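You operate a simulated robot arm through the tools that you are given. There is no shell and no other tool. Be economical: measure what you need, move in short steps, check, and stop when the job is done.

You are at the controls of a simulated two-armed robot. One attempt, no reset.

JOB
Move the side guide to about 10 on the scale, lock it again and raise the yellow stops.
Fine: the red ledge lever works the stops.

It is judged by the outcome, as a careful person would: the job done as asked, and still so three seconds after it is handed in. It fails if anything else is knocked over, pushed out of place, dropped, spilled or broken.

ROBOT AND FRAMES
Two 7-joint arms with two-finger parallel grippers on one trunk, on a base that drives. Base frame: it is fixed to the floor where the robot stands at the start and does not move with it; the origin is under the middle of the robot, x ahead of it, y to its left, z up. Readings come in mm, degrees, newtons and seconds.
The left shoulder is at the start at [70, 134, 1126], the right one opposite. Places, roughly: board [1250, -250, 250]; deck fan switch [2000, 2500, 1000]; deck handwheel [1800, 2500, 700]; deck heat dial [1900, 2500, 1000]; deck heater switch [2100, 2700, 1000]; deck power switch [2100, 2800, 1000]; deck shake switch [1900, 2500, 900]; deck speed dial [1800, 2400, 1000]; deck star knob [1800, 2200, 1000]; guide bar [900, 400, 900]; ledge batch dial [700, 800, 900]; red deck button [2000, 2700, 1000]; red ledge button [600, 700, 900]; red ledge lever [1000, 1200, 900]; small black knob [600, 0, 800]. Payload 1.57 kg a hand.
The TCP of each hand is the grasp point between the finger pads, 30 mm short of the fingertips. In the tool frame z runs along the fingers and y along their closing line. The gripper opens to 80 mm. The fingers are 17 mm wide and 12 mm thick; the gripper's body (40 by 82 mm) begins 80 mm behind the TCP.
Orientation is that of the tool frame in the base frame, as a unit quaternion [w, x, y, z]. With the fingers straight down and closing along the base's y, the tool's x points along the base's -x, its y along +y and its z along -z.

CONTROLS
- The arms move only by the tool play_rows. It takes "left_deltas", "right_deltas" or both (then of equal length, played together; a hand with none holds still); each is a list of rows, each an object of numbers (a shift or turn left out is 0, a gripper value left out holds the last): "x", "y", "z": the shift along the tool's x, y, z in m; "rx", "ry", "rz": the turn, a rotation vector about the tool's x, y, z in degrees; "hand": the finger opening in m, from 0 to 0.08. In form: [{"x": .., "y": .., "z": .., "rx": .., "ry": .., "rz": .., "hand": ..}, ...]. A call has 1 to 10 rows; each row is the pose to reach, as a shift and turn from the pose commanded when the call began, along the tool's axes at that moment. A row lasts 0.2 s, in which the tool goes at most 50 mm and 8.6 degrees; a call with a longer step from one row to the next is refused whole, and so is a gripper value outside its range. Where a pose cannot be reached the arm comes as near as it can. A force on the tool above 40 N (or 10 N above the force at the start of the call, whichever is more), or a blocked arm, ends the call early, and 0.2 s more pass. Each finger travels about 153 mm/s and halts on what it meets, pressing with about 32 N; the grip force reading is that of the motor and also rises with nothing between the fingers. The clock runs only during rows and for 0.2 s after the last one: add rows that repeat a pose to give the fingers time. It gives the time, the measured TCP pose, the force on the tool (base axes), the opening and the grip force at its end, in the units of the frame above (readings bear some noise), with the torque about the TCP (base axes, N m) and any sound that the robot's microphone picked up, and new pictures: "show" is both (left out), scene, wrist or none (wrist: the cameras of the hands that moved).
- Cameras (640 x 400 px; columns grow to the right, rows downward): "scene" is now at [138.9, -2.7, 1351.6]; the picture's right is [-0.04, -1.00, 0.00], its down [-0.60, 0.02, -0.80] and it looks along [0.80, -0.03, -0.60] (base axes); focal length 294 px, centre (320, 200). "left" rides on the left gripper at [72, 7, -122] in its tool frame; the picture's right is [-0.09, 1.00, 0.00], its down [-0.84, -0.08, -0.54] and it looks along [-0.54, -0.05, 0.84] (tool axes); focal length 238 px, centre (320, 200). "right" rides on the right gripper at [72, -7, -122] in its tool frame; the picture's right is [0.09, 1.00, 0.00], its down [-0.84, 0.08, -0.54] and it looks along [-0.54, 0.05, 0.84] (tool axes); focal length 238 px, centre (320, 200). There is no depth. A picture from a camera that has moved, and an enlarged one, comes with that camera's place and axes in the base frame and with its lens.
- raise_lower(by): slides the trunk up (or, below 0, down) by that many mm; the arms and the scene camera ride with it, the base frame stays. It gives what a move gives, with no picture.
- roll_base(legs): drives the robot by 1 to 6 legs, each [ahead, left, turn to the left] in mm, mm and degrees, along the robot's own axes; the way and the turn of a leg run together, so that a leg with both is an arc; at most 1500 mm and 180 degrees a leg. The arms and the cameras ride along, it lands a little off, and it stops where it bumps. It gives what a move gives, and a new picture of the scene camera.
- aim_head(pan, tilt): turns the head with the scene camera to pan (to the left, within 86 degrees either way) and tilt (down, from -29 to 69), counted from straight ahead of the robot. It gives what a move gives, and a new picture of the scene camera.
- zoom(camera, box): a new picture of the part [left, top, right, bottom] of that camera's present view, enlarged. No time passes.
- job_done(): hands the job in; it is judged then, once.

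Work in short steps. Places have to be worked out from the pictures, the camera data and where the tool is seen: move nearer, look again, correct. Check each grasp and each placing, and mend what went wrong. You have 120 turns and 260 pictures in all, those below and enlarged ones among them. Open the grippers and draw the arms clear of the work before you hand the job in, unless the task says otherwise; then end with one line.

The tools are called as a command line: name --argument value ..., lists and objects as JSON in quotes. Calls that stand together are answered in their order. play_rows: Moves the arms, as the interface text tells. Its arguments: {"type":"object","properties":{"left_deltas":{"type":"array","items":{"type":"object","properties":{"x":{"type":"number"},"y":{"type":"number"},"z":{"type":"number"},"rx":{"type":"number"},"ry":{"type":"number"},"rz":{"type":"number"},"hand":{"type":"number"}}}},"right_deltas":{"type":"array","items":{"type":"object","properties":{"x":{"type":"number"},"y":{"type":"number"},"z":{"type":"number"},"rx":{"type":"number"},"ry":{"type":"number"},"rz":{"type":"number"},"hand":{"type":"number"}}}},"show":{"type":"string","enum":["both","scene","wrist","none"]}},"required":[]} The other tools are called the same way: raise_lower (by) slides the trunk up or down; roll_base (legs) drives the base; aim_head (pan, tilt) turns the head that bears the scene camera; zoom (camera, box) takes an enlarged picture of a part of a camera's view; job_done () hands the job in.

At the start:

```text
clock: 0.0
left_tool_pos: [466.5, 270.2, 1043.7]
left_ee_rot: [0.0, -0.001, 1.0, 0.0]
left_force: [0.5, 0.7, -0.9]
left_wrist_torque: [0.02, 0.01, 0.0]
left_gripper_width: 79.8
left_grip_force: 0.0
right_tool_pos: [410.3, -183.5, 1121.8]
right_ee_rot: [0.0, 0.0, 1.0, 0.0]
right_force: [0.3, -0.1, 0.2]
right_wrist_torque: [0.03, -0.02, 0.03]
right_gripper_width: 79.9
right_grip_force: 0.1
trunk travel left (down, up): [-700.0, 240.0]
robot x, y, heading: [-0.3, -1.8, -0.2]
head pan, tilt: [-2.4, 36.9]
```

scene: 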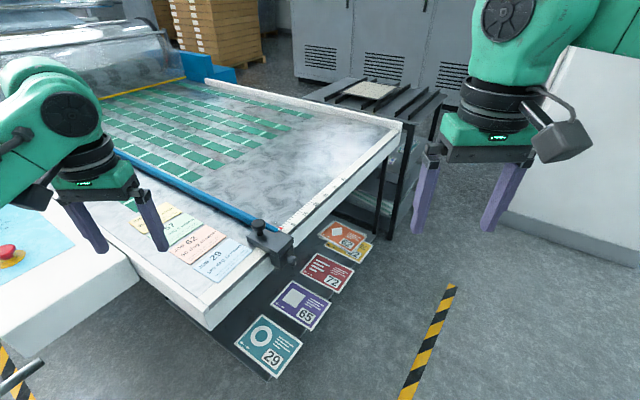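
right: 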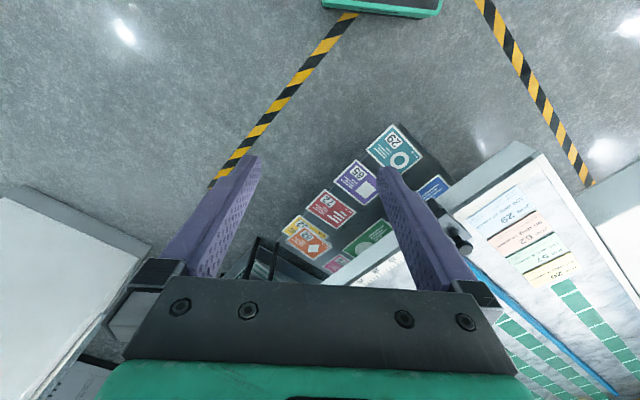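
left: 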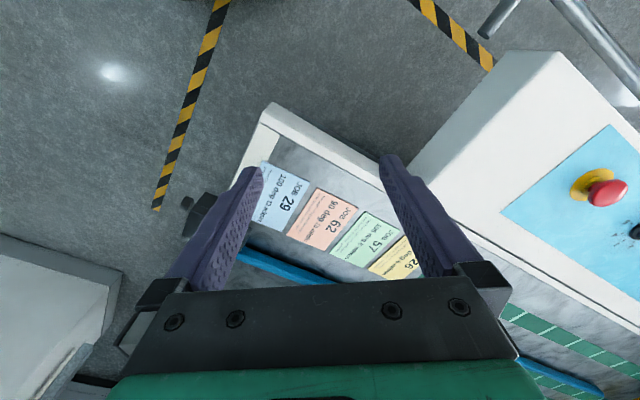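

The scene shows a blue guide bar with a black clamp at the end rail with a scale. I zoom in to read it.

zoom --camera "scene" --box '[220, 110, 420, 290]'

aim_head --pan 50 --tilt 30

```text
2.22 times, centred on (320, 200) of scene
camera zoom: at [138.9, -2.7, 1351.6], right [-0.04, -1.0, 0.0], down [-0.6, 0.02, -0.8], along [0.8, -0.03, -0.6], focal length 654 px, centre (320, 200)
```

zoom: 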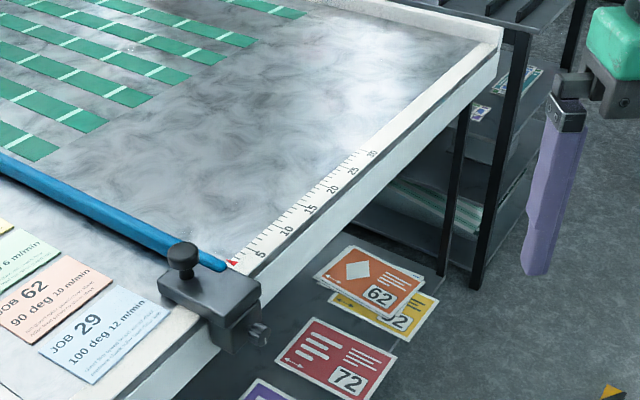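

```text
clock: 1.2
left_tool_pos: [466.0, 270.7, 1044.2]
left_ee_rot: [0.0, 0.0, 1.0, 0.0]
left_force: [-0.6, -0.2, 0.0]
left_wrist_torque: [-0.01, 0.0, 0.0]
left_gripper_width: 80.0
left_grip_force: 0.0
right_tool_pos: [411.0, -183.7, 1121.3]
right_ee_rot: [-0.001, 0.0, 1.0, 0.0]
right_force: [0.0, -0.4, -0.3]
right_wrist_torque: [-0.01, 0.0, 0.0]
right_gripper_width: 80.2
right_grip_force: 0.0
trunk travel left (down, up): [-700.0, 240.0]
robot x, y, heading: [-0.2, 0.3, 0.0]
head pan, tilt: [50.0, 30.0]
camera scene: at [110.2, 70.1, 1362.4], right [0.77, -0.64, 0.0], down [-0.32, -0.38, -0.87], along [0.56, 0.66, -0.5], focal length 294 px, centre (320, 200)
```

scene: 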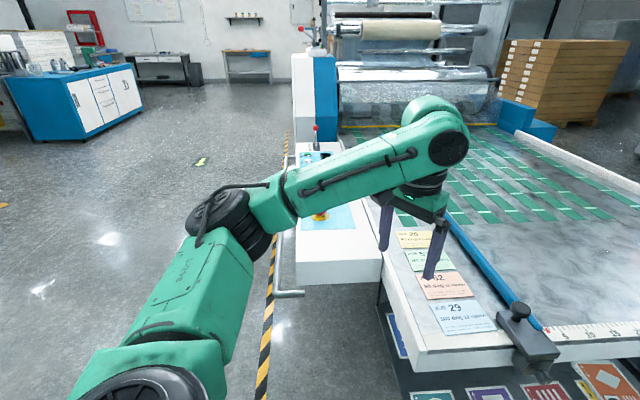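

The ledge has a red lever at the far end and a panel. I zoom in on both.

zoom --camera "scene" --box '[270, 100, 430, 240]'

zoom --camera "scene" --box '[470, 270, 640, 400]'

zoom --camera "right" --box '[320, 160, 520, 300]'

```text
2.86 times, centred on (350, 170) of scene
camera zoom: at [110.2, 70.1, 1362.4], right [0.77, -0.64, 0.0], down [-0.32, -0.38, -0.87], along [0.56, 0.66, -0.5], focal length 840 px, centre (234, 286)
```

zoom: 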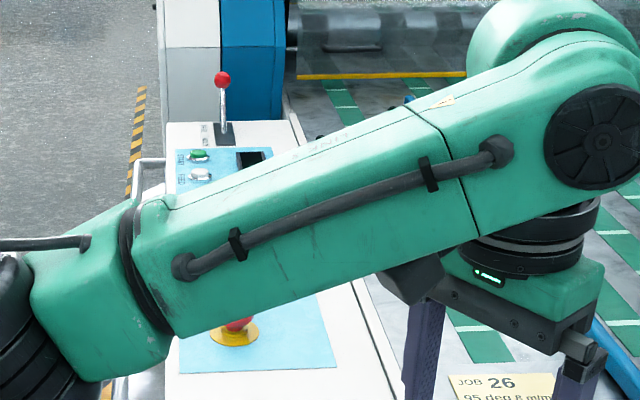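

```text
3.08 times, centred on (555, 335) of scene
camera zoom: at [110.2, 70.1, 1362.4], right [0.77, -0.64, 0.0], down [-0.32, -0.38, -0.87], along [0.56, 0.66, -0.5], focal length 905 px, centre (-403, -215)
```

zoom: 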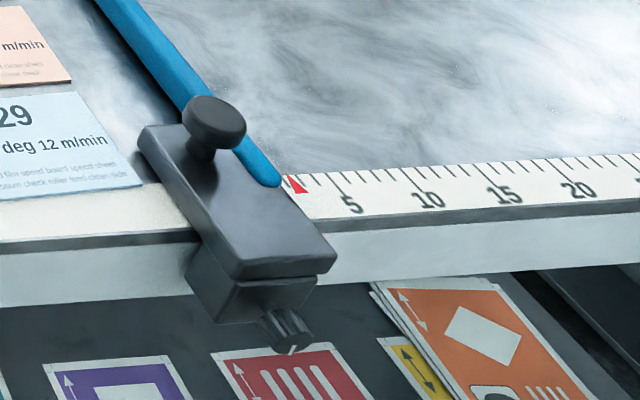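

```text
2.86 times, centred on (420, 230) of right
camera zoom: at [338.9, -190.2, 1243.1], right [-0.09, 1.0, 0.0], down [0.84, 0.08, 0.54], along [0.54, 0.05, -0.84], focal length 681 px, centre (34, 114)
```

zoom: 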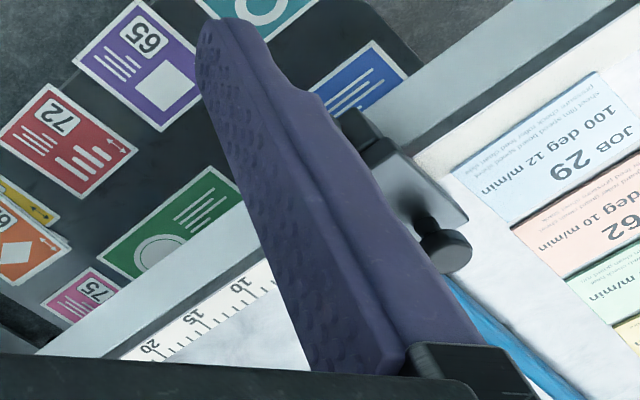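

The clamp's knobs are at about (620,110,930), the pointer reads about 1, and the scale runs along (0.77,-0.64) at roughly 10 mm per unit. Before driving, I look to the right for obstacles.

aim_head --pan -45 --tilt 45

```text
clock: 2.9
left_tool_pos: [466.3, 270.9, 1044.4]
left_ee_rot: [0.0, 0.001, 1.0, -0.001]
left_force: [-0.4, -0.3, 1.0]
left_wrist_torque: [-0.02, 0.05, -0.01]
left_gripper_width: 79.6
left_grip_force: 0.0
right_tool_pos: [409.9, -183.4, 1120.6]
right_ee_rot: [0.0, -0.001, 1.0, 0.0]
right_force: [0.4, 0.8, -0.7]
right_wrist_torque: [0.03, 0.0, -0.01]
right_gripper_width: 79.9
right_grip_force: 0.0
trunk travel left (down, up): [-700.0, 240.0]
robot x, y, heading: [0.6, 0.5, 0.2]
head pan, tilt: [-45.0, 45.0]
camera scene: at [109.6, -56.5, 1339.8], right [-0.71, -0.71, 0.0], down [-0.5, 0.5, -0.71], along [0.5, -0.5, -0.71], focal length 294 px, centre (320, 200)
```

scene: 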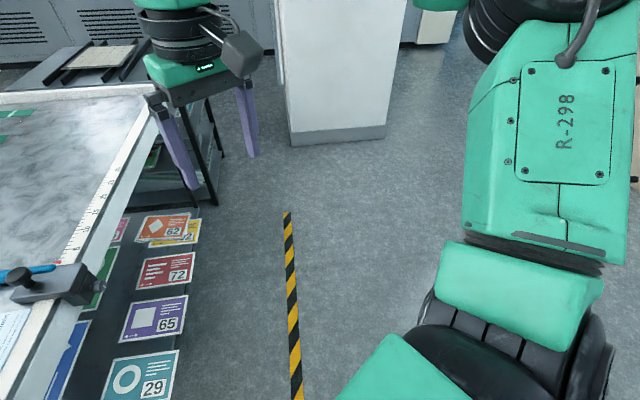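

The floor is clear. I turn left 50° to face the end rail squarely, then shift right so that the clamp is in front.

roll_base --legs '[[0, 0, 50], [0, -430, 0]]'

aim_head --pan 0 --tilt 50

```text
clock: 7.8
left_tool_pos: [427.9, 248.0, 1044.4]
left_ee_rot: [0.0, -0.417, 0.909, 0.001]
left_force: [0.0, 0.1, -0.2]
left_wrist_torque: [-0.03, 0.05, 0.01]
left_gripper_width: 80.2
left_grip_force: 0.1
right_tool_pos: [737.4, -90.7, 1122.0]
right_ee_rot: [-0.001, -0.417, 0.909, 0.0]
right_force: [0.2, 0.1, 0.1]
right_wrist_torque: [0.02, 0.03, -0.01]
right_gripper_width: 79.8
right_grip_force: 0.1
trunk travel left (down, up): [-700.0, 240.0]
robot x, y, heading: [331.0, -281.1, 49.2]
head pan, tilt: [-45.0, 45.0]
camera scene: at [445.1, -237.1, 1339.8], right [0.07, -1.0, 0.0], down [-0.7, -0.05, -0.71], along [0.71, 0.05, -0.71], focal length 294 px, centre (320, 200)
```

scene: 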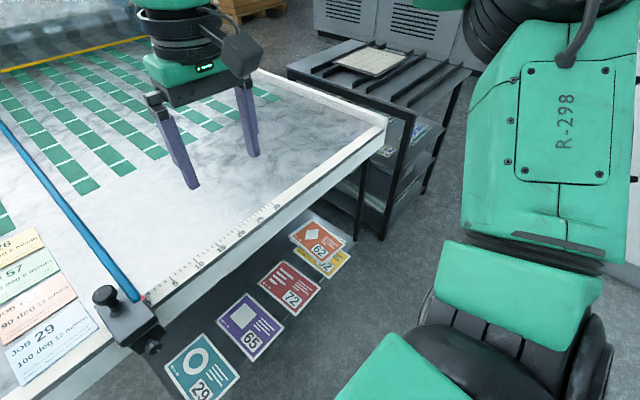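

```text
clock: 8.9
left_tool_pos: [429.5, 246.6, 1043.6]
left_ee_rot: [0.0, -0.417, 0.909, 0.0]
left_force: [0.0, 0.3, 0.3]
left_wrist_torque: [-0.02, 0.01, 0.0]
left_gripper_width: 80.0
left_grip_force: 0.0
right_tool_pos: [737.3, -91.6, 1120.9]
right_ee_rot: [0.0, -0.416, 0.909, -0.001]
right_force: [0.1, 0.8, 0.1]
right_wrist_torque: [-0.04, -0.01, -0.01]
right_gripper_width: 80.1
right_grip_force: 0.0
trunk travel left (down, up): [-700.0, 240.0]
robot x, y, heading: [331.7, -282.9, 49.2]
head pan, tilt: [0.0, 50.0]
camera scene: at [414.9, -185.4, 1332.8], right [0.76, -0.65, 0.0], down [-0.5, -0.58, -0.64], along [0.42, 0.49, -0.77], focal length 294 px, centre (320, 200)
```

scene: 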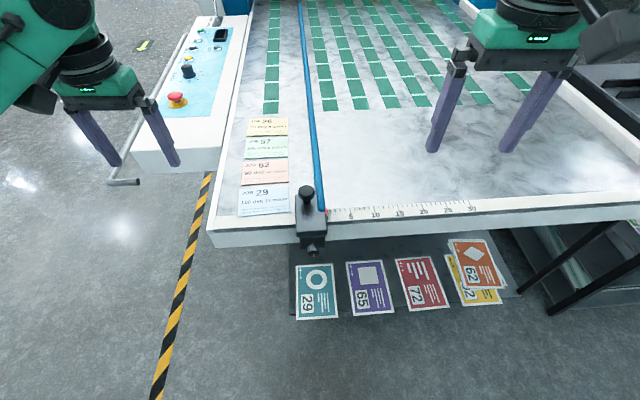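

Nearly square to the rail (heading 49.2°). I zoom in on the clamp.

zoom --camera "scene" --box '[280, 175, 390, 260]'

zoom --camera "left" --box '[0, 0, 640, 400]'

zoom --camera "right" --box '[200, 0, 640, 280]'

```text
4.71 times, centred on (335, 218) of scene
camera zoom: at [414.9, -185.4, 1332.8], right [0.76, -0.65, 0.0], down [-0.5, -0.58, -0.64], along [0.42, 0.49, -0.77], focal length 1384 px, centre (249, 118)
```

zoom: 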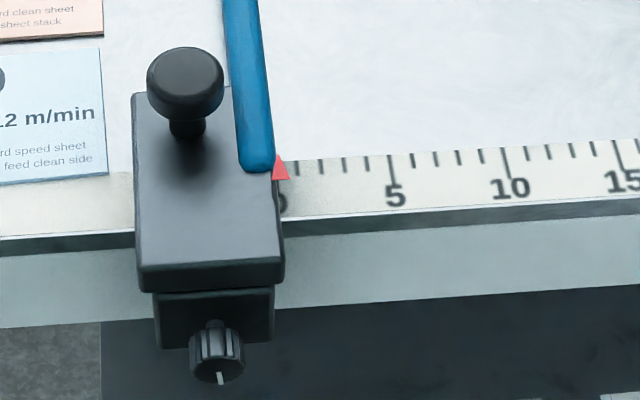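

```text
1.00 times, centred on (320, 200) of left (not enlarged: the box is as wide or as high as the picture)
camera zoom: at [377.0, 198.4, 1165.5], right [-0.69, 0.72, 0.0], down [0.6, 0.58, 0.54], along [0.39, 0.38, -0.84], focal length 238 px, centre (320, 200)
```

zoom: 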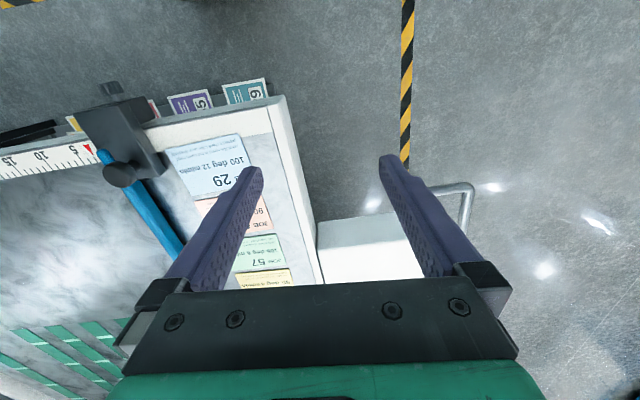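

```text
1.43 times, centred on (420, 140) of right
camera zoom: at [695.7, -150.3, 1243.2], right [-0.81, 0.58, 0.0], down [0.49, 0.68, 0.54], along [0.31, 0.44, -0.84], focal length 340 px, centre (177, 286)
```

zoom: 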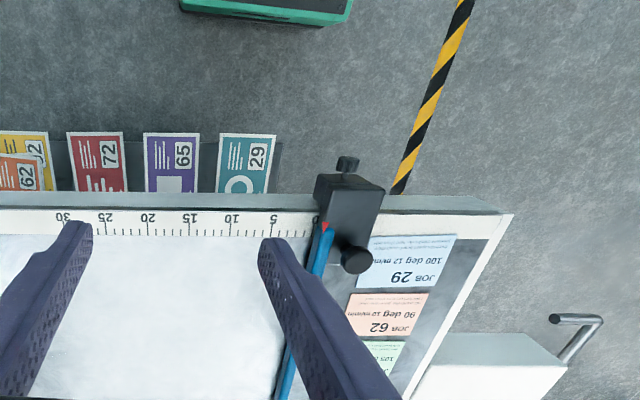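

The pointer reads 0. The fluted knob on the clamp's front at about (591,39,840) is the lock, with its axis toward me, and the mushroom at about (633,99,930) is the handle. I back off 180 mm to make room for a horizontal grip on the knob.

roll_base --legs '[[-180, 0, 0]]'

play_rows --left_deltas '[{"ry": -8.5}, {"ry": -17}, {"ry": -25.5}, {"ry": -34}, {"ry": -42.5}, {"ry": -51}, {"ry": -59.5}, {"ry": -68}, {"ry": -76.5}, {"ry": -85}]' --show "both"

```text
clock: 10.4
left_tool_pos: [314.5, 114.8, 1043.2]
left_ee_rot: [-0.002, -0.416, 0.909, 0.0]
left_force: [0.1, -0.6, -0.4]
left_wrist_torque: [-0.02, 0.01, -0.02]
left_gripper_width: 79.8
left_grip_force: 0.2
right_tool_pos: [622.7, -226.0, 1119.9]
right_ee_rot: [-0.002, -0.416, 0.909, 0.0]
right_force: [-0.4, 0.7, 0.2]
right_wrist_torque: [-0.01, 0.02, 0.03]
right_gripper_width: 80.2
right_grip_force: 0.1
trunk travel left (down, up): [-700.0, 240.0]
robot x, y, heading: [208.2, -417.9, 49.2]
head pan, tilt: [0.0, 50.0]
camera scene: at [300.0, -318.6, 1332.6], right [0.76, -0.65, 0.0], down [-0.5, -0.58, -0.64], along [0.42, 0.49, -0.77], focal length 294 px, centre (320, 200)
```

scene: 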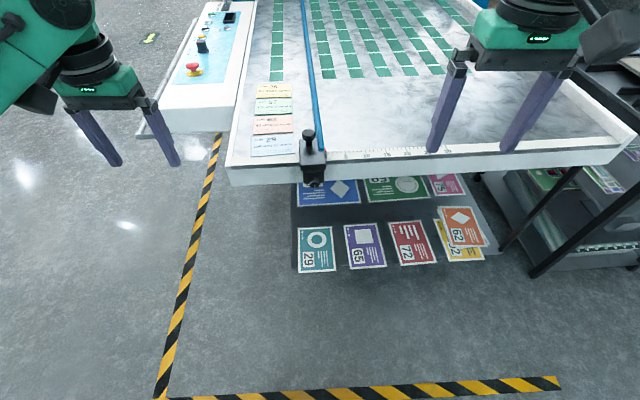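

```text
clock: 12.6
left_tool_pos: [309.3, 120.0, 1037.5]
left_ee_rot: [0.607, -0.327, 0.671, 0.273]
left_force: [1.5, -4.4, 1.8]
left_wrist_torque: [-0.02, 0.15, 0.28]
left_gripper_width: 80.0
left_grip_force: 0.1
left hand out of reach, approached as far as the arm can: row 6, 7, 8, 9
right_tool_pos: [620.4, -225.2, 1120.9]
right_ee_rot: [0.0, -0.417, 0.909, -0.002]
right_force: [-0.3, 1.1, -0.6]
right_wrist_torque: [-0.05, -0.01, 0.01]
right_gripper_width: 79.9
right_grip_force: 0.0
trunk travel left (down, up): [-700.0, 240.0]
robot x, y, heading: [213.2, -417.3, 49.6]
head pan, tilt: [0.0, 50.0]
camera scene: at [297.8, -317.8, 1332.9], right [0.76, -0.65, 0.0], down [-0.5, -0.58, -0.64], along [0.42, 0.48, -0.77], focal length 294 px, centre (320, 200)
camera left: at [221.7, 23.8, 978.2], right [-0.76, 0.65, 0.06], down [-0.24, -0.37, 0.9], along [0.6, 0.67, 0.44], focal length 238 px, centre (320, 200)
```

scene: 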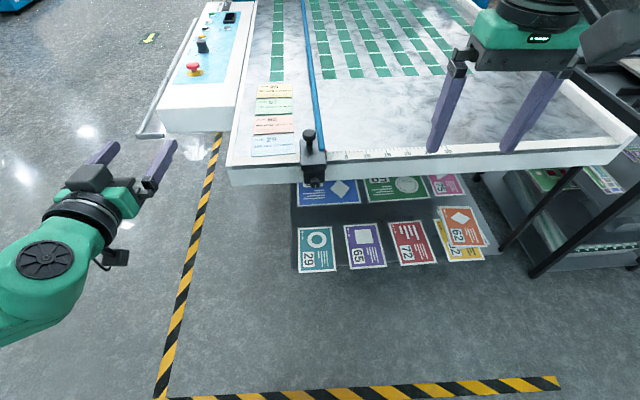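
left: 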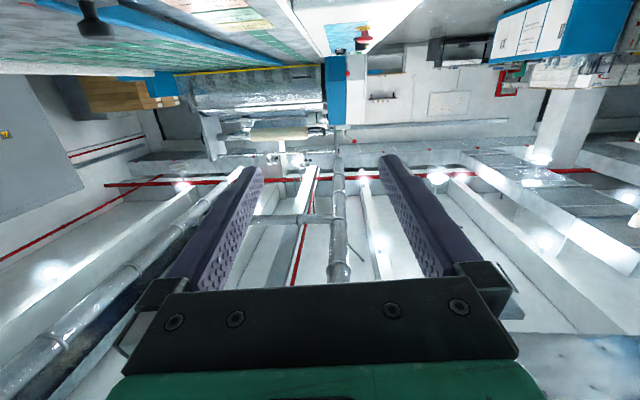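

The left hand now points forward. Its final attitude is near horizontal, so I bring it right and down to a point about 60 mm in front of the lock knob, yawing it to the table's axis (about 54°).

play_rows --left_deltas '[{"x": 0.02, "y": -0.027, "z": 0.008, "hand": 0.05}, {"x": 0.045, "y": -0.06, "z": 0.018}, {"x": 0.07, "y": -0.094, "z": 0.028}, {"x": 0.095, "y": -0.128, "z": 0.038}, {"x": 0.12, "y": -0.162, "z": 0.049}, {"x": 0.145, "y": -0.196, "z": 0.059}, {"x": 0.17, "y": -0.23, "z": 0.069}, {"x": 0.197, "y": -0.267, "z": 0.08}, {"x": 0.197, "y": -0.267, "z": 0.08, "rx": -4, "ry": -5}]'

```text
clock: 14.6
left_tool_pos: [558.1, -16.0, 839.6]
left_ee_rot: [0.631, -0.317, 0.632, 0.318]
left_force: [-0.6, -0.1, 0.2]
left_wrist_torque: [-0.04, 0.01, 0.03]
left_gripper_width: 50.0
left_grip_force: 0.0
right_tool_pos: [620.6, -227.0, 1121.3]
right_ee_rot: [0.0, -0.416, 0.909, 0.0]
right_force: [0.1, -0.9, 0.0]
right_wrist_torque: [0.0, -0.04, 0.02]
right_gripper_width: 79.9
right_grip_force: 0.0
trunk travel left (down, up): [-700.0, 240.0]
robot x, y, heading: [211.7, -418.0, 49.3]
head pan, tilt: [0.0, 50.0]
camera scene: at [298.7, -319.9, 1332.9], right [0.76, -0.65, 0.0], down [-0.5, -0.58, -0.64], along [0.42, 0.49, -0.77], focal length 294 px, centre (320, 200)
camera left: at [478.9, -107.6, 767.8], right [-0.8, 0.6, 0.09], down [-0.26, -0.48, 0.84], along [0.54, 0.64, 0.54], focal length 238 px, centre (320, 200)
```

scene: 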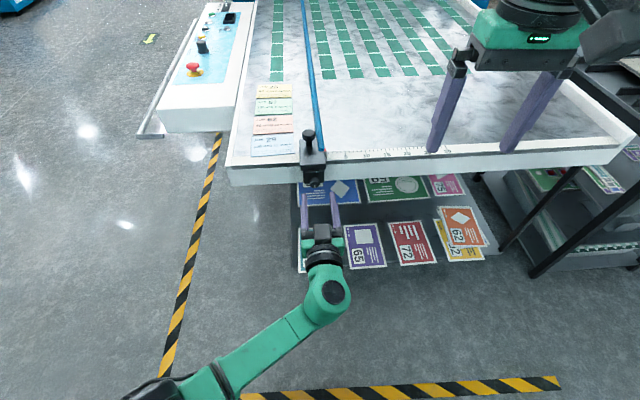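
left: 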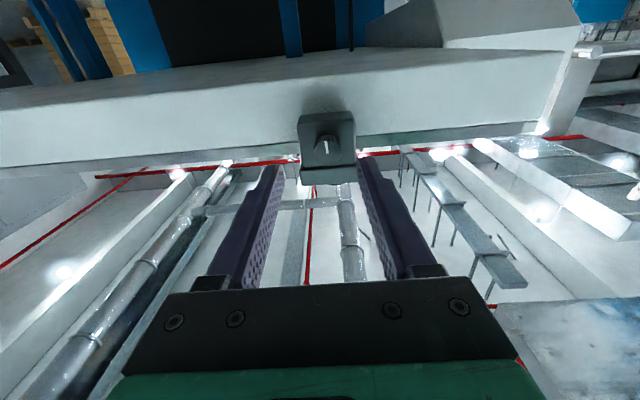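

Well placed. I zoom in to see the knob and refine its centre.

zoom --camera "left" --box '[260, 90, 400, 200]'

```text
3.64 times, centred on (330, 145) of left
camera zoom: at [478.9, -107.6, 767.8], right [-0.8, 0.6, 0.09], down [-0.26, -0.48, 0.84], along [0.54, 0.64, 0.54], focal length 867 px, centre (284, 400)
```

zoom: 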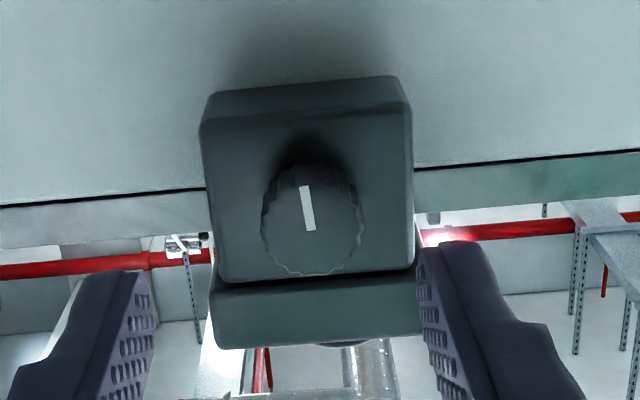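

Knob face centre is at about (586,36,839): 8 mm left of the tool axis and about 58 mm ahead of the TCP. I shift left and move in so that the tips overlap the knob by about 12 mm.

play_rows --left_deltas '[{"y": 0.008}, {"y": 0.008, "z": 0.02}, {"y": 0.008, "z": 0.04}]'

zoom --camera "left" --box '[240, 60, 420, 200]'

zoom --camera "scene" --box '[280, 110, 380, 240]'

```text
clock: 15.4
left_tool_pos: [575.3, 21.7, 839.0]
left_ee_rot: [0.632, -0.316, 0.633, 0.318]
left_force: [-0.9, 0.3, -0.2]
left_wrist_torque: [-0.04, -0.02, -0.01]
left_gripper_width: 49.7
left_grip_force: 0.1
right_tool_pos: [622.0, -226.6, 1120.4]
right_ee_rot: [0.0, -0.416, 0.91, 0.0]
right_force: [-0.5, -0.2, -1.1]
right_wrist_torque: [0.0, -0.01, -0.02]
right_gripper_width: 79.8
right_grip_force: 0.0
trunk travel left (down, up): [-700.0, 240.0]
robot x, y, heading: [214.1, -416.1, 49.2]
head pan, tilt: [0.0, 50.0]
camera scene: at [299.5, -319.8, 1332.8], right [0.76, -0.65, 0.0], down [-0.5, -0.58, -0.64], along [0.42, 0.49, -0.77], focal length 294 px, centre (320, 200)
camera left: at [496.2, -70.0, 767.8], right [-0.8, 0.6, 0.1], down [-0.26, -0.48, 0.84], along [0.55, 0.64, 0.54], focal length 238 px, centre (320, 200)
```

scene: 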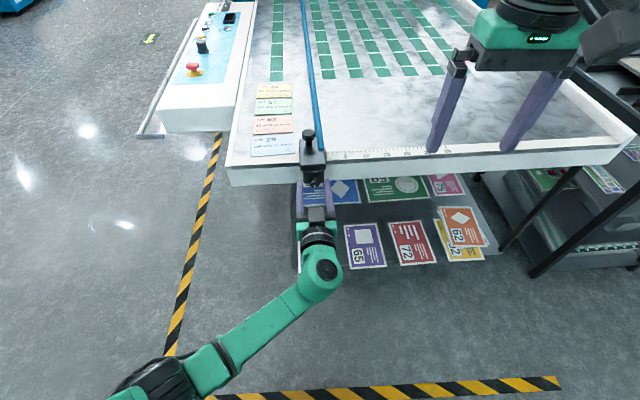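
left: 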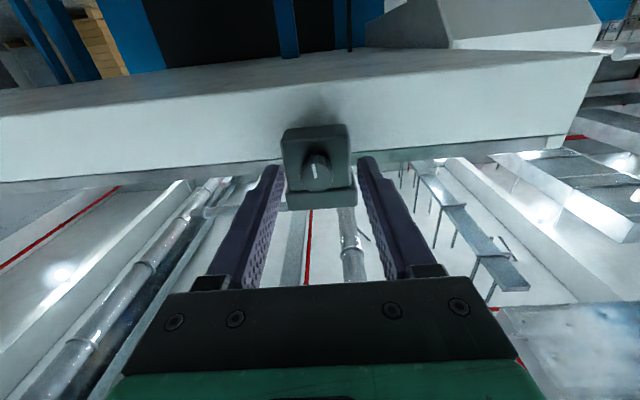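

```text
2.86 times, centred on (330, 130) of left
camera zoom: at [496.2, -70.0, 767.8], right [-0.8, 0.6, 0.1], down [-0.26, -0.48, 0.84], along [0.55, 0.64, 0.54], focal length 681 px, centre (291, 400)
```

zoom: 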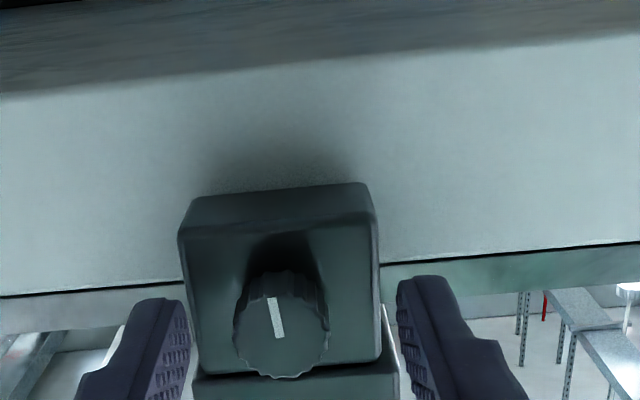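

```text
3.08 times, centred on (330, 175) of scene
camera zoom: at [299.5, -319.8, 1332.8], right [0.76, -0.65, 0.0], down [-0.5, -0.58, -0.64], along [0.42, 0.49, -0.77], focal length 905 px, centre (289, 277)
```

zoom: 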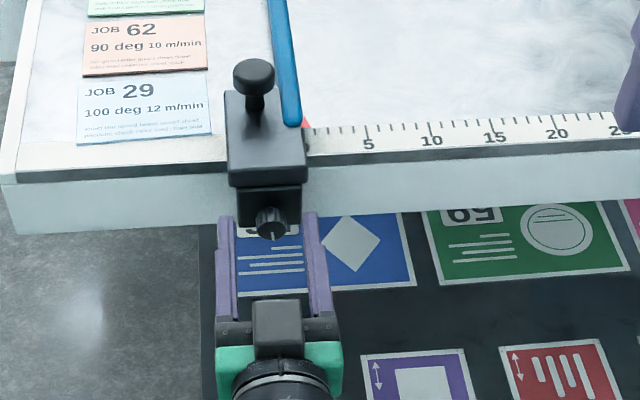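

Tips overlap the knob by ~12 mm, centred within 2 mm. I nudge and close.

play_rows --left_deltas '[{"y": -0.0015, "z": 0.002}, {"y": -0.0015, "z": 0.002, "hand": 0.03}, {"y": -0.0015, "z": 0.002, "hand": 0.01}, {"y": -0.0015, "z": 0.002, "hand": 0.01}]' --show "wrist"

```text
clock: 16.4
left_tool_pos: [578.1, 23.8, 840.1]
left_ee_rot: [0.631, -0.315, 0.633, 0.318]
left_force: [2.0, -0.4, 0.3]
left_wrist_torque: [-0.12, 0.07, 0.09]
left_gripper_width: 21.2
left_grip_force: 34.4
right_tool_pos: [620.9, -226.4, 1120.8]
right_ee_rot: [-0.001, -0.417, 0.909, 0.001]
right_force: [0.0, -0.1, -0.1]
right_wrist_torque: [0.01, 0.0, -0.04]
right_gripper_width: 79.8
right_grip_force: 0.1
trunk travel left (down, up): [-700.0, 240.0]
robot x, y, heading: [214.4, -418.4, 49.3]
head pan, tilt: [0.0, 50.0]
camera left: at [499.0, -69.3, 768.0], right [-0.8, 0.6, 0.1], down [-0.26, -0.48, 0.84], along [0.55, 0.64, 0.54], focal length 238 px, centre (320, 200)
```

left: 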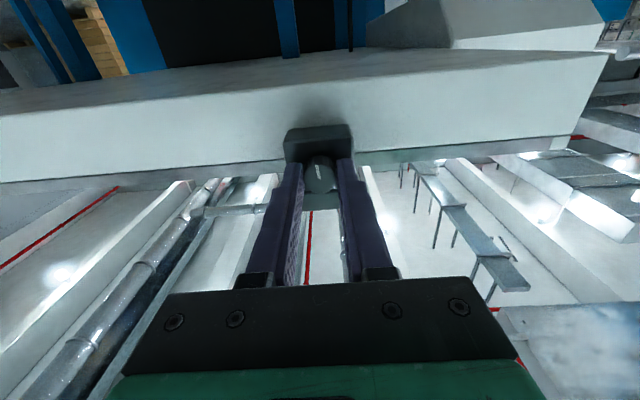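

Knob gripped (21 mm). I turn it counter-clockwise as seen from me (tool rz negative).

play_rows --left_deltas '[{"rz": -8}, {"rz": -16}, {"rz": -24}, {"rz": -32}, {"rz": -40}, {"rz": -48}]' --show "both"

```text
clock: 17.8
left_tool_pos: [578.4, 24.0, 840.4]
left_ee_rot: [0.706, -0.546, 0.45, 0.032]
left_force: [5.8, -0.2, -1.6]
left_wrist_torque: [0.29, -0.21, 0.47]
left_gripper_width: 21.4
left_grip_force: 34.2
right_tool_pos: [622.7, -227.2, 1121.6]
right_ee_rot: [-0.002, -0.417, 0.909, 0.001]
right_force: [-0.5, 0.6, 0.5]
right_wrist_torque: [0.0, -0.01, -0.01]
right_gripper_width: 80.0
right_grip_force: 0.0
trunk travel left (down, up): [-700.0, 240.0]
robot x, y, heading: [215.4, -418.6, 49.1]
head pan, tilt: [0.0, 50.0]
camera scene: at [300.3, -320.2, 1332.8], right [0.76, -0.65, 0.0], down [-0.5, -0.58, -0.64], along [0.42, 0.49, -0.77], focal length 294 px, centre (320, 200)
camera left: at [543.5, -102.7, 786.8], right [-0.59, 0.44, -0.68], down [-0.78, -0.09, 0.62], along [0.21, 0.89, 0.4], focal length 238 px, centre (320, 200)
```

scene: 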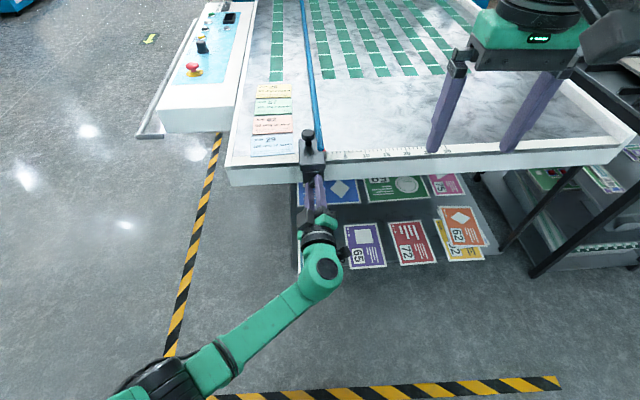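
left: 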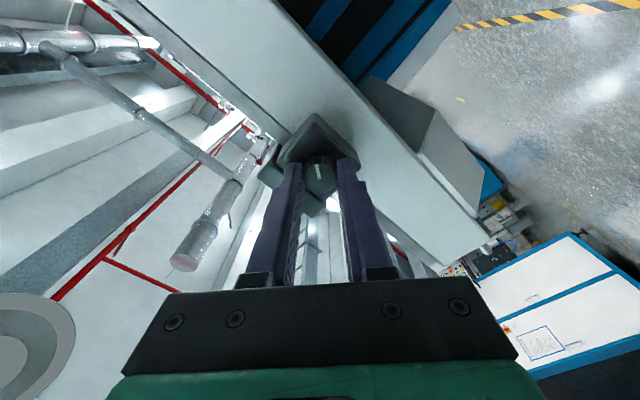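

The knob turned along with the hand. I continue.

play_rows --left_deltas '[{"rz": -8}, {"rz": -16}, {"rz": -24}, {"rz": -32}, {"rz": -40}, {"rz": -48}, {"rz": -56}]' --show "wrist"

```text
clock: 19.4
left_tool_pos: [514.9, 17.7, 858.2]
left_ee_rot: [-0.606, 0.692, -0.324, 0.221]
left_force: [0.1, -0.6, 0.3]
left_wrist_torque: [0.03, 0.02, 0.02]
left_gripper_width: 10.2
left_grip_force: 0.2
left hand out of reach, approached as far as the arm can: row 2, 3, 4, 5, 6, 7
right_tool_pos: [621.8, -229.3, 1120.9]
right_ee_rot: [0.0, -0.417, 0.909, 0.0]
right_force: [-0.1, -0.1, 0.4]
right_wrist_torque: [0.02, 0.03, 0.01]
right_gripper_width: 80.2
right_grip_force: 0.0
trunk travel left (down, up): [-700.0, 240.0]
robot x, y, heading: [212.9, -415.4, 49.3]
head pan, tilt: [0.0, 50.0]
camera left: at [477.9, -117.3, 864.9], right [-0.24, 0.01, -0.97], down [-0.94, 0.23, 0.24], along [0.22, 0.97, -0.04], focal length 238 px, centre (320, 200)
```

left: 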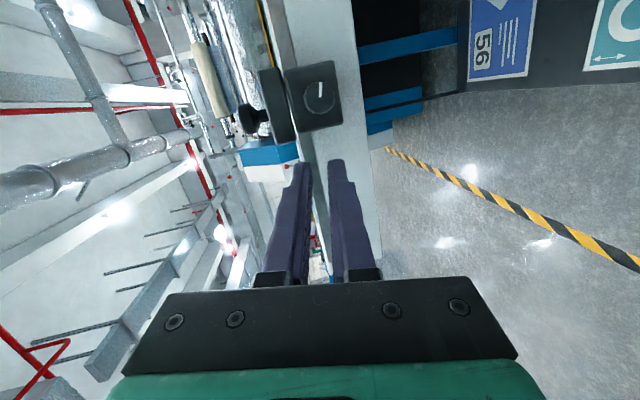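

The arm hit its wrist limit and slipped off, but the knob's mark has turned from 6 to about 3 o'clock (about 90°). I draw the left hand back and check.

play_rows --left_deltas '[{"z": -0.04}, {"z": -0.08}]' --show "both"

zoom --camera "left" --box '[240, 40, 400, 140]'

zoom --camera "scene" --box '[280, 110, 380, 200]'

```text
clock: 20.0
left_tool_pos: [458.0, -38.4, 869.4]
left_ee_rot: [-0.608, 0.691, -0.323, 0.222]
left_force: [-0.5, 0.6, 0.0]
left_wrist_torque: [0.0, 0.01, 0.01]
left_gripper_width: 9.7
left_grip_force: 0.0
right_tool_pos: [621.0, -228.8, 1121.4]
right_ee_rot: [0.001, -0.417, 0.909, 0.001]
right_force: [0.0, 0.7, -0.6]
right_wrist_torque: [0.0, -0.01, 0.03]
right_gripper_width: 80.2
right_grip_force: 0.1
trunk travel left (down, up): [-700.0, 240.0]
robot x, y, heading: [214.8, -420.6, 49.1]
head pan, tilt: [0.0, 50.0]
camera scene: at [297.9, -321.5, 1333.0], right [0.76, -0.65, 0.0], down [-0.5, -0.58, -0.64], along [0.42, 0.49, -0.77], focal length 294 px, centre (320, 200)
camera left: at [420.5, -173.9, 877.5], right [-0.24, 0.01, -0.97], down [-0.94, 0.22, 0.24], along [0.22, 0.97, -0.04], focal length 238 px, centre (320, 200)
```

scene: 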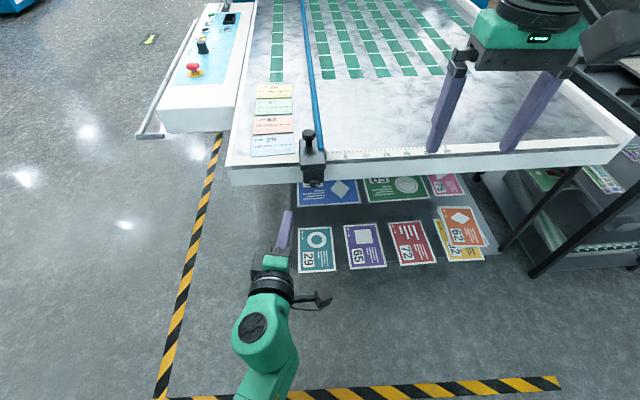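
left: 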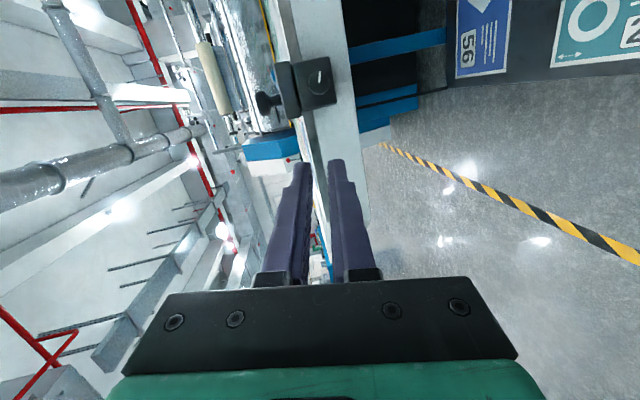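

```text
4.00 times, centred on (320, 90) of left
camera zoom: at [420.5, -173.9, 877.5], right [-0.24, 0.01, -0.97], down [-0.94, 0.22, 0.24], along [0.22, 0.97, -0.04], focal length 953 px, centre (320, 640)
```

zoom: 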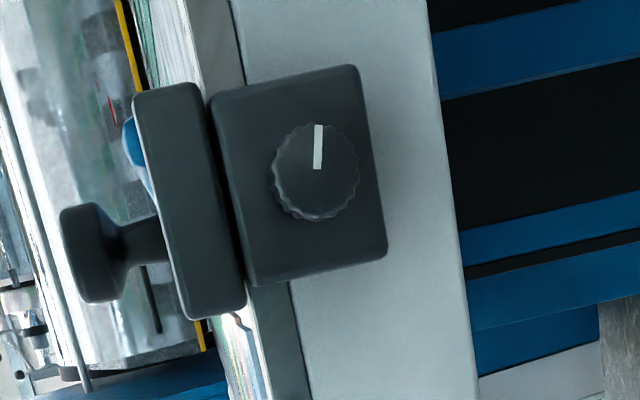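

```text
4.44 times, centred on (330, 155) of scene
camera zoom: at [297.9, -321.5, 1333.0], right [0.76, -0.65, 0.0], down [-0.5, -0.58, -0.64], along [0.42, 0.49, -0.77], focal length 1307 px, centre (276, 400)
```

zoom: 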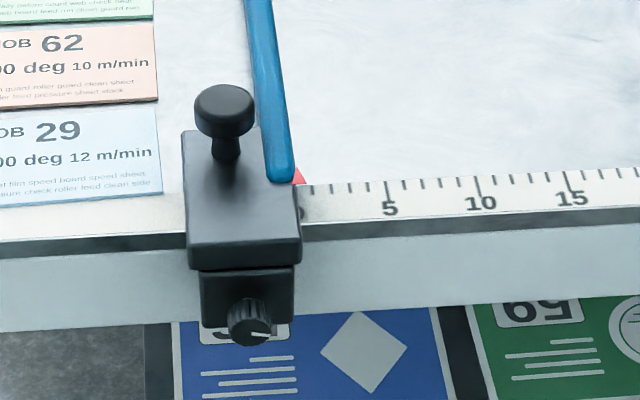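

The lock is about 80° open. Triangulated from four views, the mushroom's top is at about (637,112,914), about 27 mm above the clamp body. I bring the right hand above it.

play_rows --right_deltas '[{"x": -0.033, "y": 0.026, "z": 0.015}, {"x": -0.067, "y": 0.053, "z": 0.03}, {"x": -0.1, "y": 0.079, "z": 0.045}, {"x": -0.133, "y": 0.105, "z": 0.06}, {"x": -0.167, "y": 0.132, "z": 0.075}, {"x": -0.2, "y": 0.158, "z": 0.09}, {"x": -0.233, "y": 0.185, "z": 0.105}, {"x": -0.267, "y": 0.211, "z": 0.121}, {"x": -0.267, "y": 0.211, "z": 0.121, "rz": -5, "hand": 0.06}]'

zoom --camera "right" --box '[240, 100, 440, 240]'

```text
clock: 22.0
left_tool_pos: [457.8, -37.0, 870.2]
left_ee_rot: [-0.607, 0.692, -0.323, 0.22]
left_force: [0.8, -0.8, -0.3]
left_wrist_torque: [-0.01, -0.01, -0.02]
left_gripper_width: 9.7
left_grip_force: 0.0
right_tool_pos: [635.8, -124.3, 1002.8]
right_ee_rot: [0.001, -0.455, 0.89, 0.002]
right_force: [0.7, 0.9, -0.4]
right_wrist_torque: [0.01, 0.01, -0.03]
right_gripper_width: 60.0
right_grip_force: 0.0
right hand out of reach, approached as far as the arm can: row 3, 4, 5, 6, 7, 8, 9
trunk travel left (down, up): [-700.0, 240.0]
robot x, y, heading: [212.6, -416.0, 49.4]
head pan, tilt: [0.0, 50.0]
camera scene: at [298.9, -320.1, 1332.8], right [0.76, -0.65, 0.0], down [-0.5, -0.58, -0.64], along [0.42, 0.49, -0.77], focal length 294 px, centre (320, 200)
camera right: at [598.3, -186.0, 1123.6], right [-0.86, 0.51, 0.0], down [0.43, 0.72, 0.54], along [0.27, 0.47, -0.84], focal length 238 px, centre (320, 200)
```

scene: 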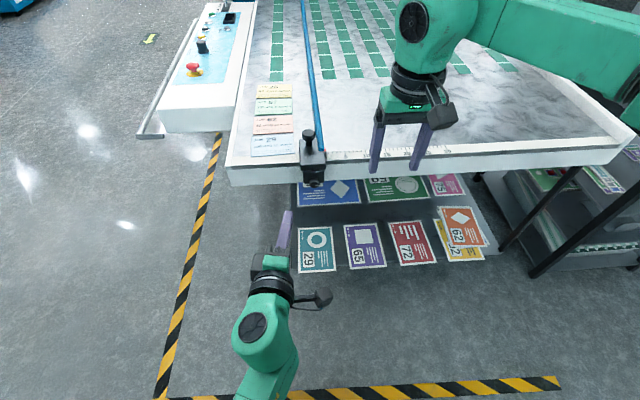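
right: 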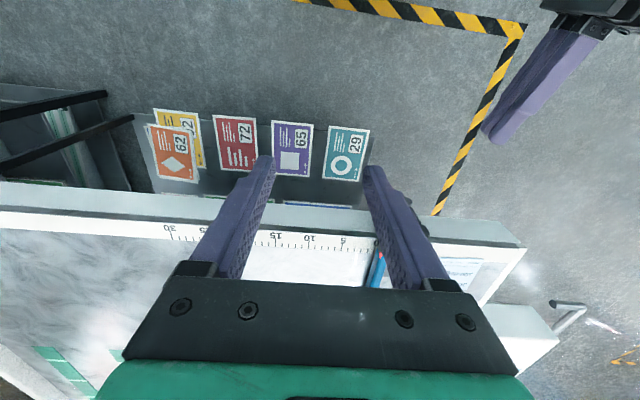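

```text
2.86 times, centred on (340, 170) of right
camera zoom: at [598.3, -186.0, 1123.6], right [-0.86, 0.51, 0.0], down [0.43, 0.72, 0.54], along [0.27, 0.47, -0.84], focal length 681 px, centre (263, 286)
```

zoom: 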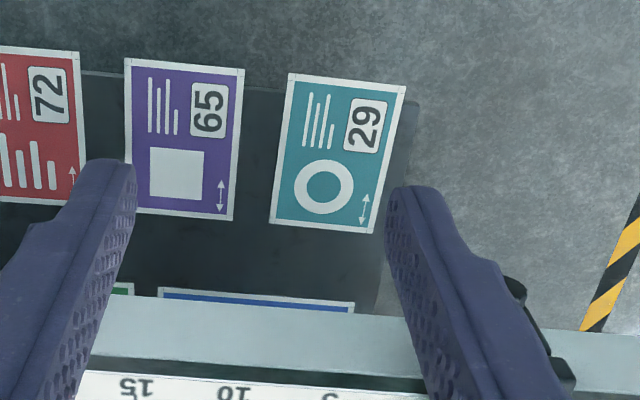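

The right hand falls about 190 mm short, so I'll drive forward again. First I lift the left hand up and left, clear of the table, un-rolling it on the way.

play_rows --left_deltas '[{"x": -0.02, "y": -0.04, "rz": 7}, {"x": -0.045, "y": -0.08, "rz": 14}, {"x": -0.075, "y": -0.115, "rz": 21}, {"x": -0.11, "y": -0.145, "rz": 28}, {"x": -0.15, "y": -0.17, "rz": 35}, {"x": -0.19, "y": -0.19, "rz": 42}, {"x": -0.23, "y": -0.205, "rz": 49}, {"x": -0.27, "y": -0.22, "rz": 56}]' --show "scene"

```text
clock: 23.8
left_tool_pos: [311.3, 172.3, 1111.4]
left_ee_rot: [0.639, -0.458, 0.611, 0.09]
left_force: [-0.8, -0.6, -0.3]
left_wrist_torque: [0.01, -0.04, -0.03]
left_gripper_width: 10.0
left_grip_force: 0.0
left hand out of reach, approached as far as the arm can: row 5
right_tool_pos: [633.7, -123.1, 1002.6]
right_ee_rot: [0.0, -0.455, 0.89, 0.002]
right_force: [0.5, -0.7, -0.1]
right_wrist_torque: [0.02, -0.02, 0.03]
right_gripper_width: 60.0
right_grip_force: 0.1
trunk travel left (down, up): [-700.0, 240.0]
robot x, y, heading: [210.7, -417.9, 49.4]
head pan, tilt: [0.0, 50.0]
camera scene: at [298.6, -319.2, 1332.8], right [0.76, -0.65, 0.0], down [-0.5, -0.58, -0.64], along [0.42, 0.49, -0.77], focal length 294 px, centre (320, 200)
```

scene: 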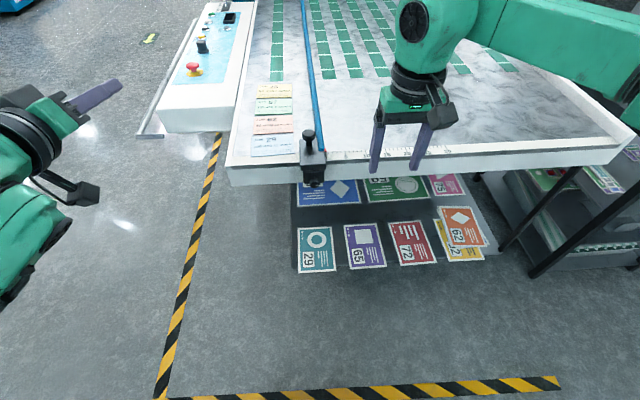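

The left hand is clear. I drive forward 200, a little left, turning 5° to square with the table.

roll_base --legs '[[200, 40, 0], [0, 0, 5]]'

zoom --camera "right" --box '[0, 0, 640, 400]'

zoom --camera "scene" --box '[240, 140, 420, 280]'

```text
clock: 25.9
left_tool_pos: [364.4, 353.5, 1110.7]
left_ee_rot: [0.635, -0.484, 0.59, 0.117]
left_force: [-1.0, -0.3, 0.8]
left_wrist_torque: [0.01, -0.02, -0.01]
left_gripper_width: 9.9
left_grip_force: 0.0
right_tool_pos: [710.7, 89.2, 1003.4]
right_ee_rot: [0.001, -0.493, 0.87, 0.003]
right_force: [0.2, 0.0, 0.4]
right_wrist_torque: [0.01, 0.0, 0.01]
right_gripper_width: 60.1
right_grip_force: 0.0
trunk travel left (down, up): [-700.0, 240.0]
robot x, y, heading: [318.8, -241.0, 54.0]
head pan, tilt: [0.0, 50.0]
camera scene: at [393.7, -136.1, 1332.9], right [0.81, -0.59, 0.0], down [-0.45, -0.62, -0.64], along [0.38, 0.52, -0.77], focal length 294 px, centre (320, 200)
```

scene: 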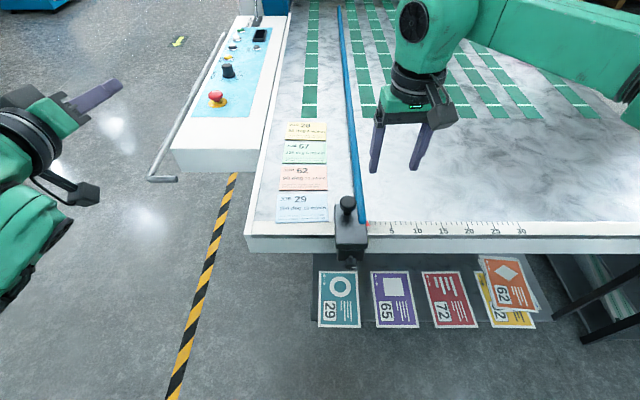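

```text
1.00 times, centred on (320, 200) of right (not enlarged: the box is as wide or as high as the picture)
camera zoom: at [680.5, 23.4, 1124.0], right [-0.9, 0.43, 0.0], down [0.36, 0.76, 0.55], along [0.23, 0.49, -0.84], focal length 238 px, centre (320, 200)
```

zoom: 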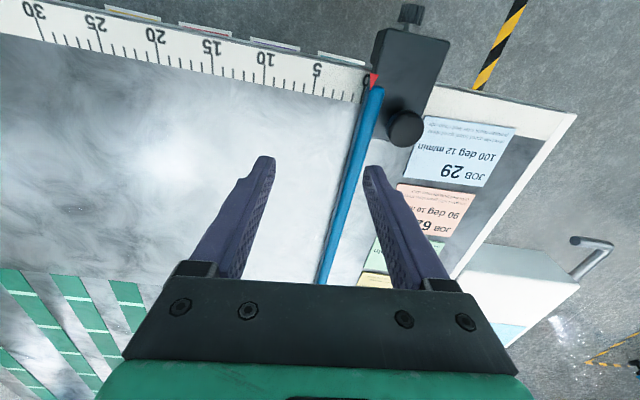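

```text
2.86 times, centred on (330, 210) of scene
camera zoom: at [393.7, -136.1, 1332.9], right [0.81, -0.59, 0.0], down [-0.45, -0.62, -0.64], along [0.38, 0.52, -0.77], focal length 840 px, centre (291, 171)
```

zoom: 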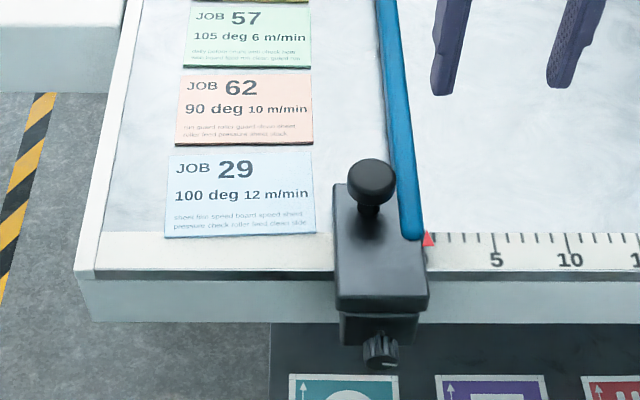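

Now the robot is square to the table and the mushroom estimate (638,110) is confirmed. I move the right hand over it and partway down.

play_rows --right_deltas '[{"x": 0.01, "y": 0.037, "rz": 2.5}, {"x": 0.019, "y": 0.074, "rz": 4.7}, {"x": 0.019, "y": 0.074, "z": 0.035, "rz": 4.7}]'

zoom --camera "right" --box '[220, 60, 420, 240]'

zoom --camera "scene" --box '[280, 120, 420, 280]'

```text
clock: 26.8
left_tool_pos: [364.8, 356.1, 1110.7]
left_ee_rot: [0.635, -0.484, 0.59, 0.117]
left_force: [0.1, 0.4, -0.9]
left_wrist_torque: [-0.01, 0.02, -0.03]
left_gripper_width: 9.8
left_grip_force: 0.0
right_tool_pos: [648.9, 75.6, 969.3]
right_ee_rot: [0.0, -0.456, 0.89, 0.003]
right_force: [-0.1, 0.3, -0.4]
right_wrist_torque: [0.0, 0.03, 0.0]
right_gripper_width: 60.1
right_grip_force: 0.1
right hand out of reach, approached as far as the arm can: row 1, 2, 3
trunk travel left (down, up): [-700.0, 240.0]
robot x, y, heading: [315.2, -237.0, 54.0]
head pan, tilt: [0.0, 50.0]
camera scene: at [394.4, -134.4, 1332.7], right [0.81, -0.59, 0.0], down [-0.45, -0.62, -0.64], along [0.38, 0.52, -0.77], focal length 294 px, centre (320, 200)
camera right: at [612.5, 14.0, 1091.0], right [-0.86, 0.51, 0.0], down [0.43, 0.72, 0.55], along [0.27, 0.47, -0.84], focal length 238 px, centre (320, 200)
```

scene: 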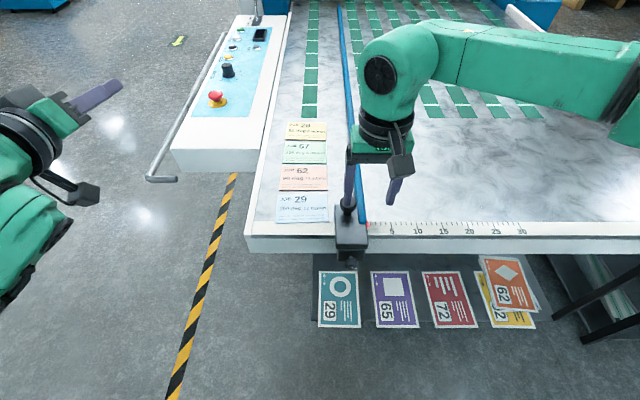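
right: 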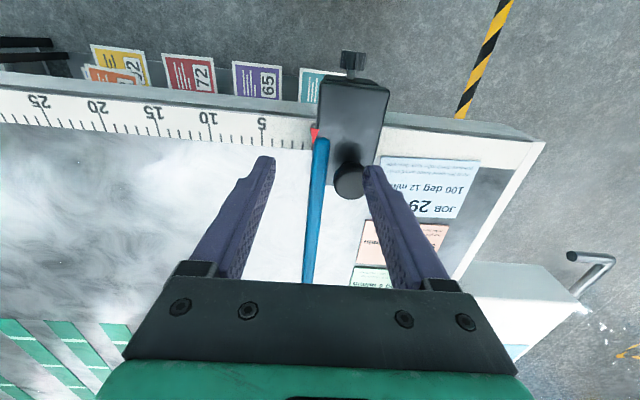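

```text
2.22 times, centred on (320, 150) of right
camera zoom: at [612.5, 14.0, 1091.0], right [-0.86, 0.51, 0.0], down [0.43, 0.72, 0.55], along [0.27, 0.47, -0.84], focal length 530 px, centre (320, 311)
```

zoom: 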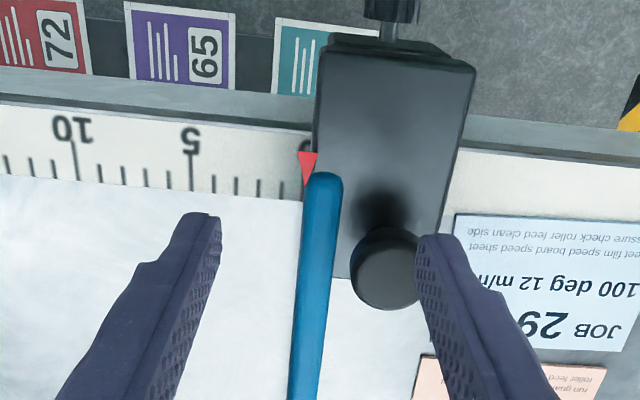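

```text
2.50 times, centred on (350, 200) of scene
camera zoom: at [394.4, -134.4, 1332.7], right [0.81, -0.59, 0.0], down [-0.45, -0.62, -0.64], along [0.38, 0.52, -0.77], focal length 735 px, centre (245, 200)
```

zoom: 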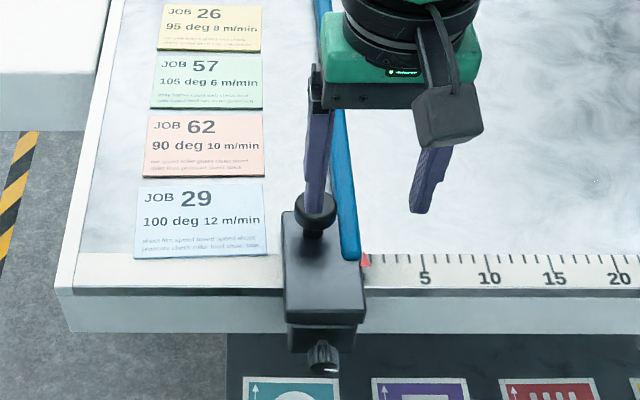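

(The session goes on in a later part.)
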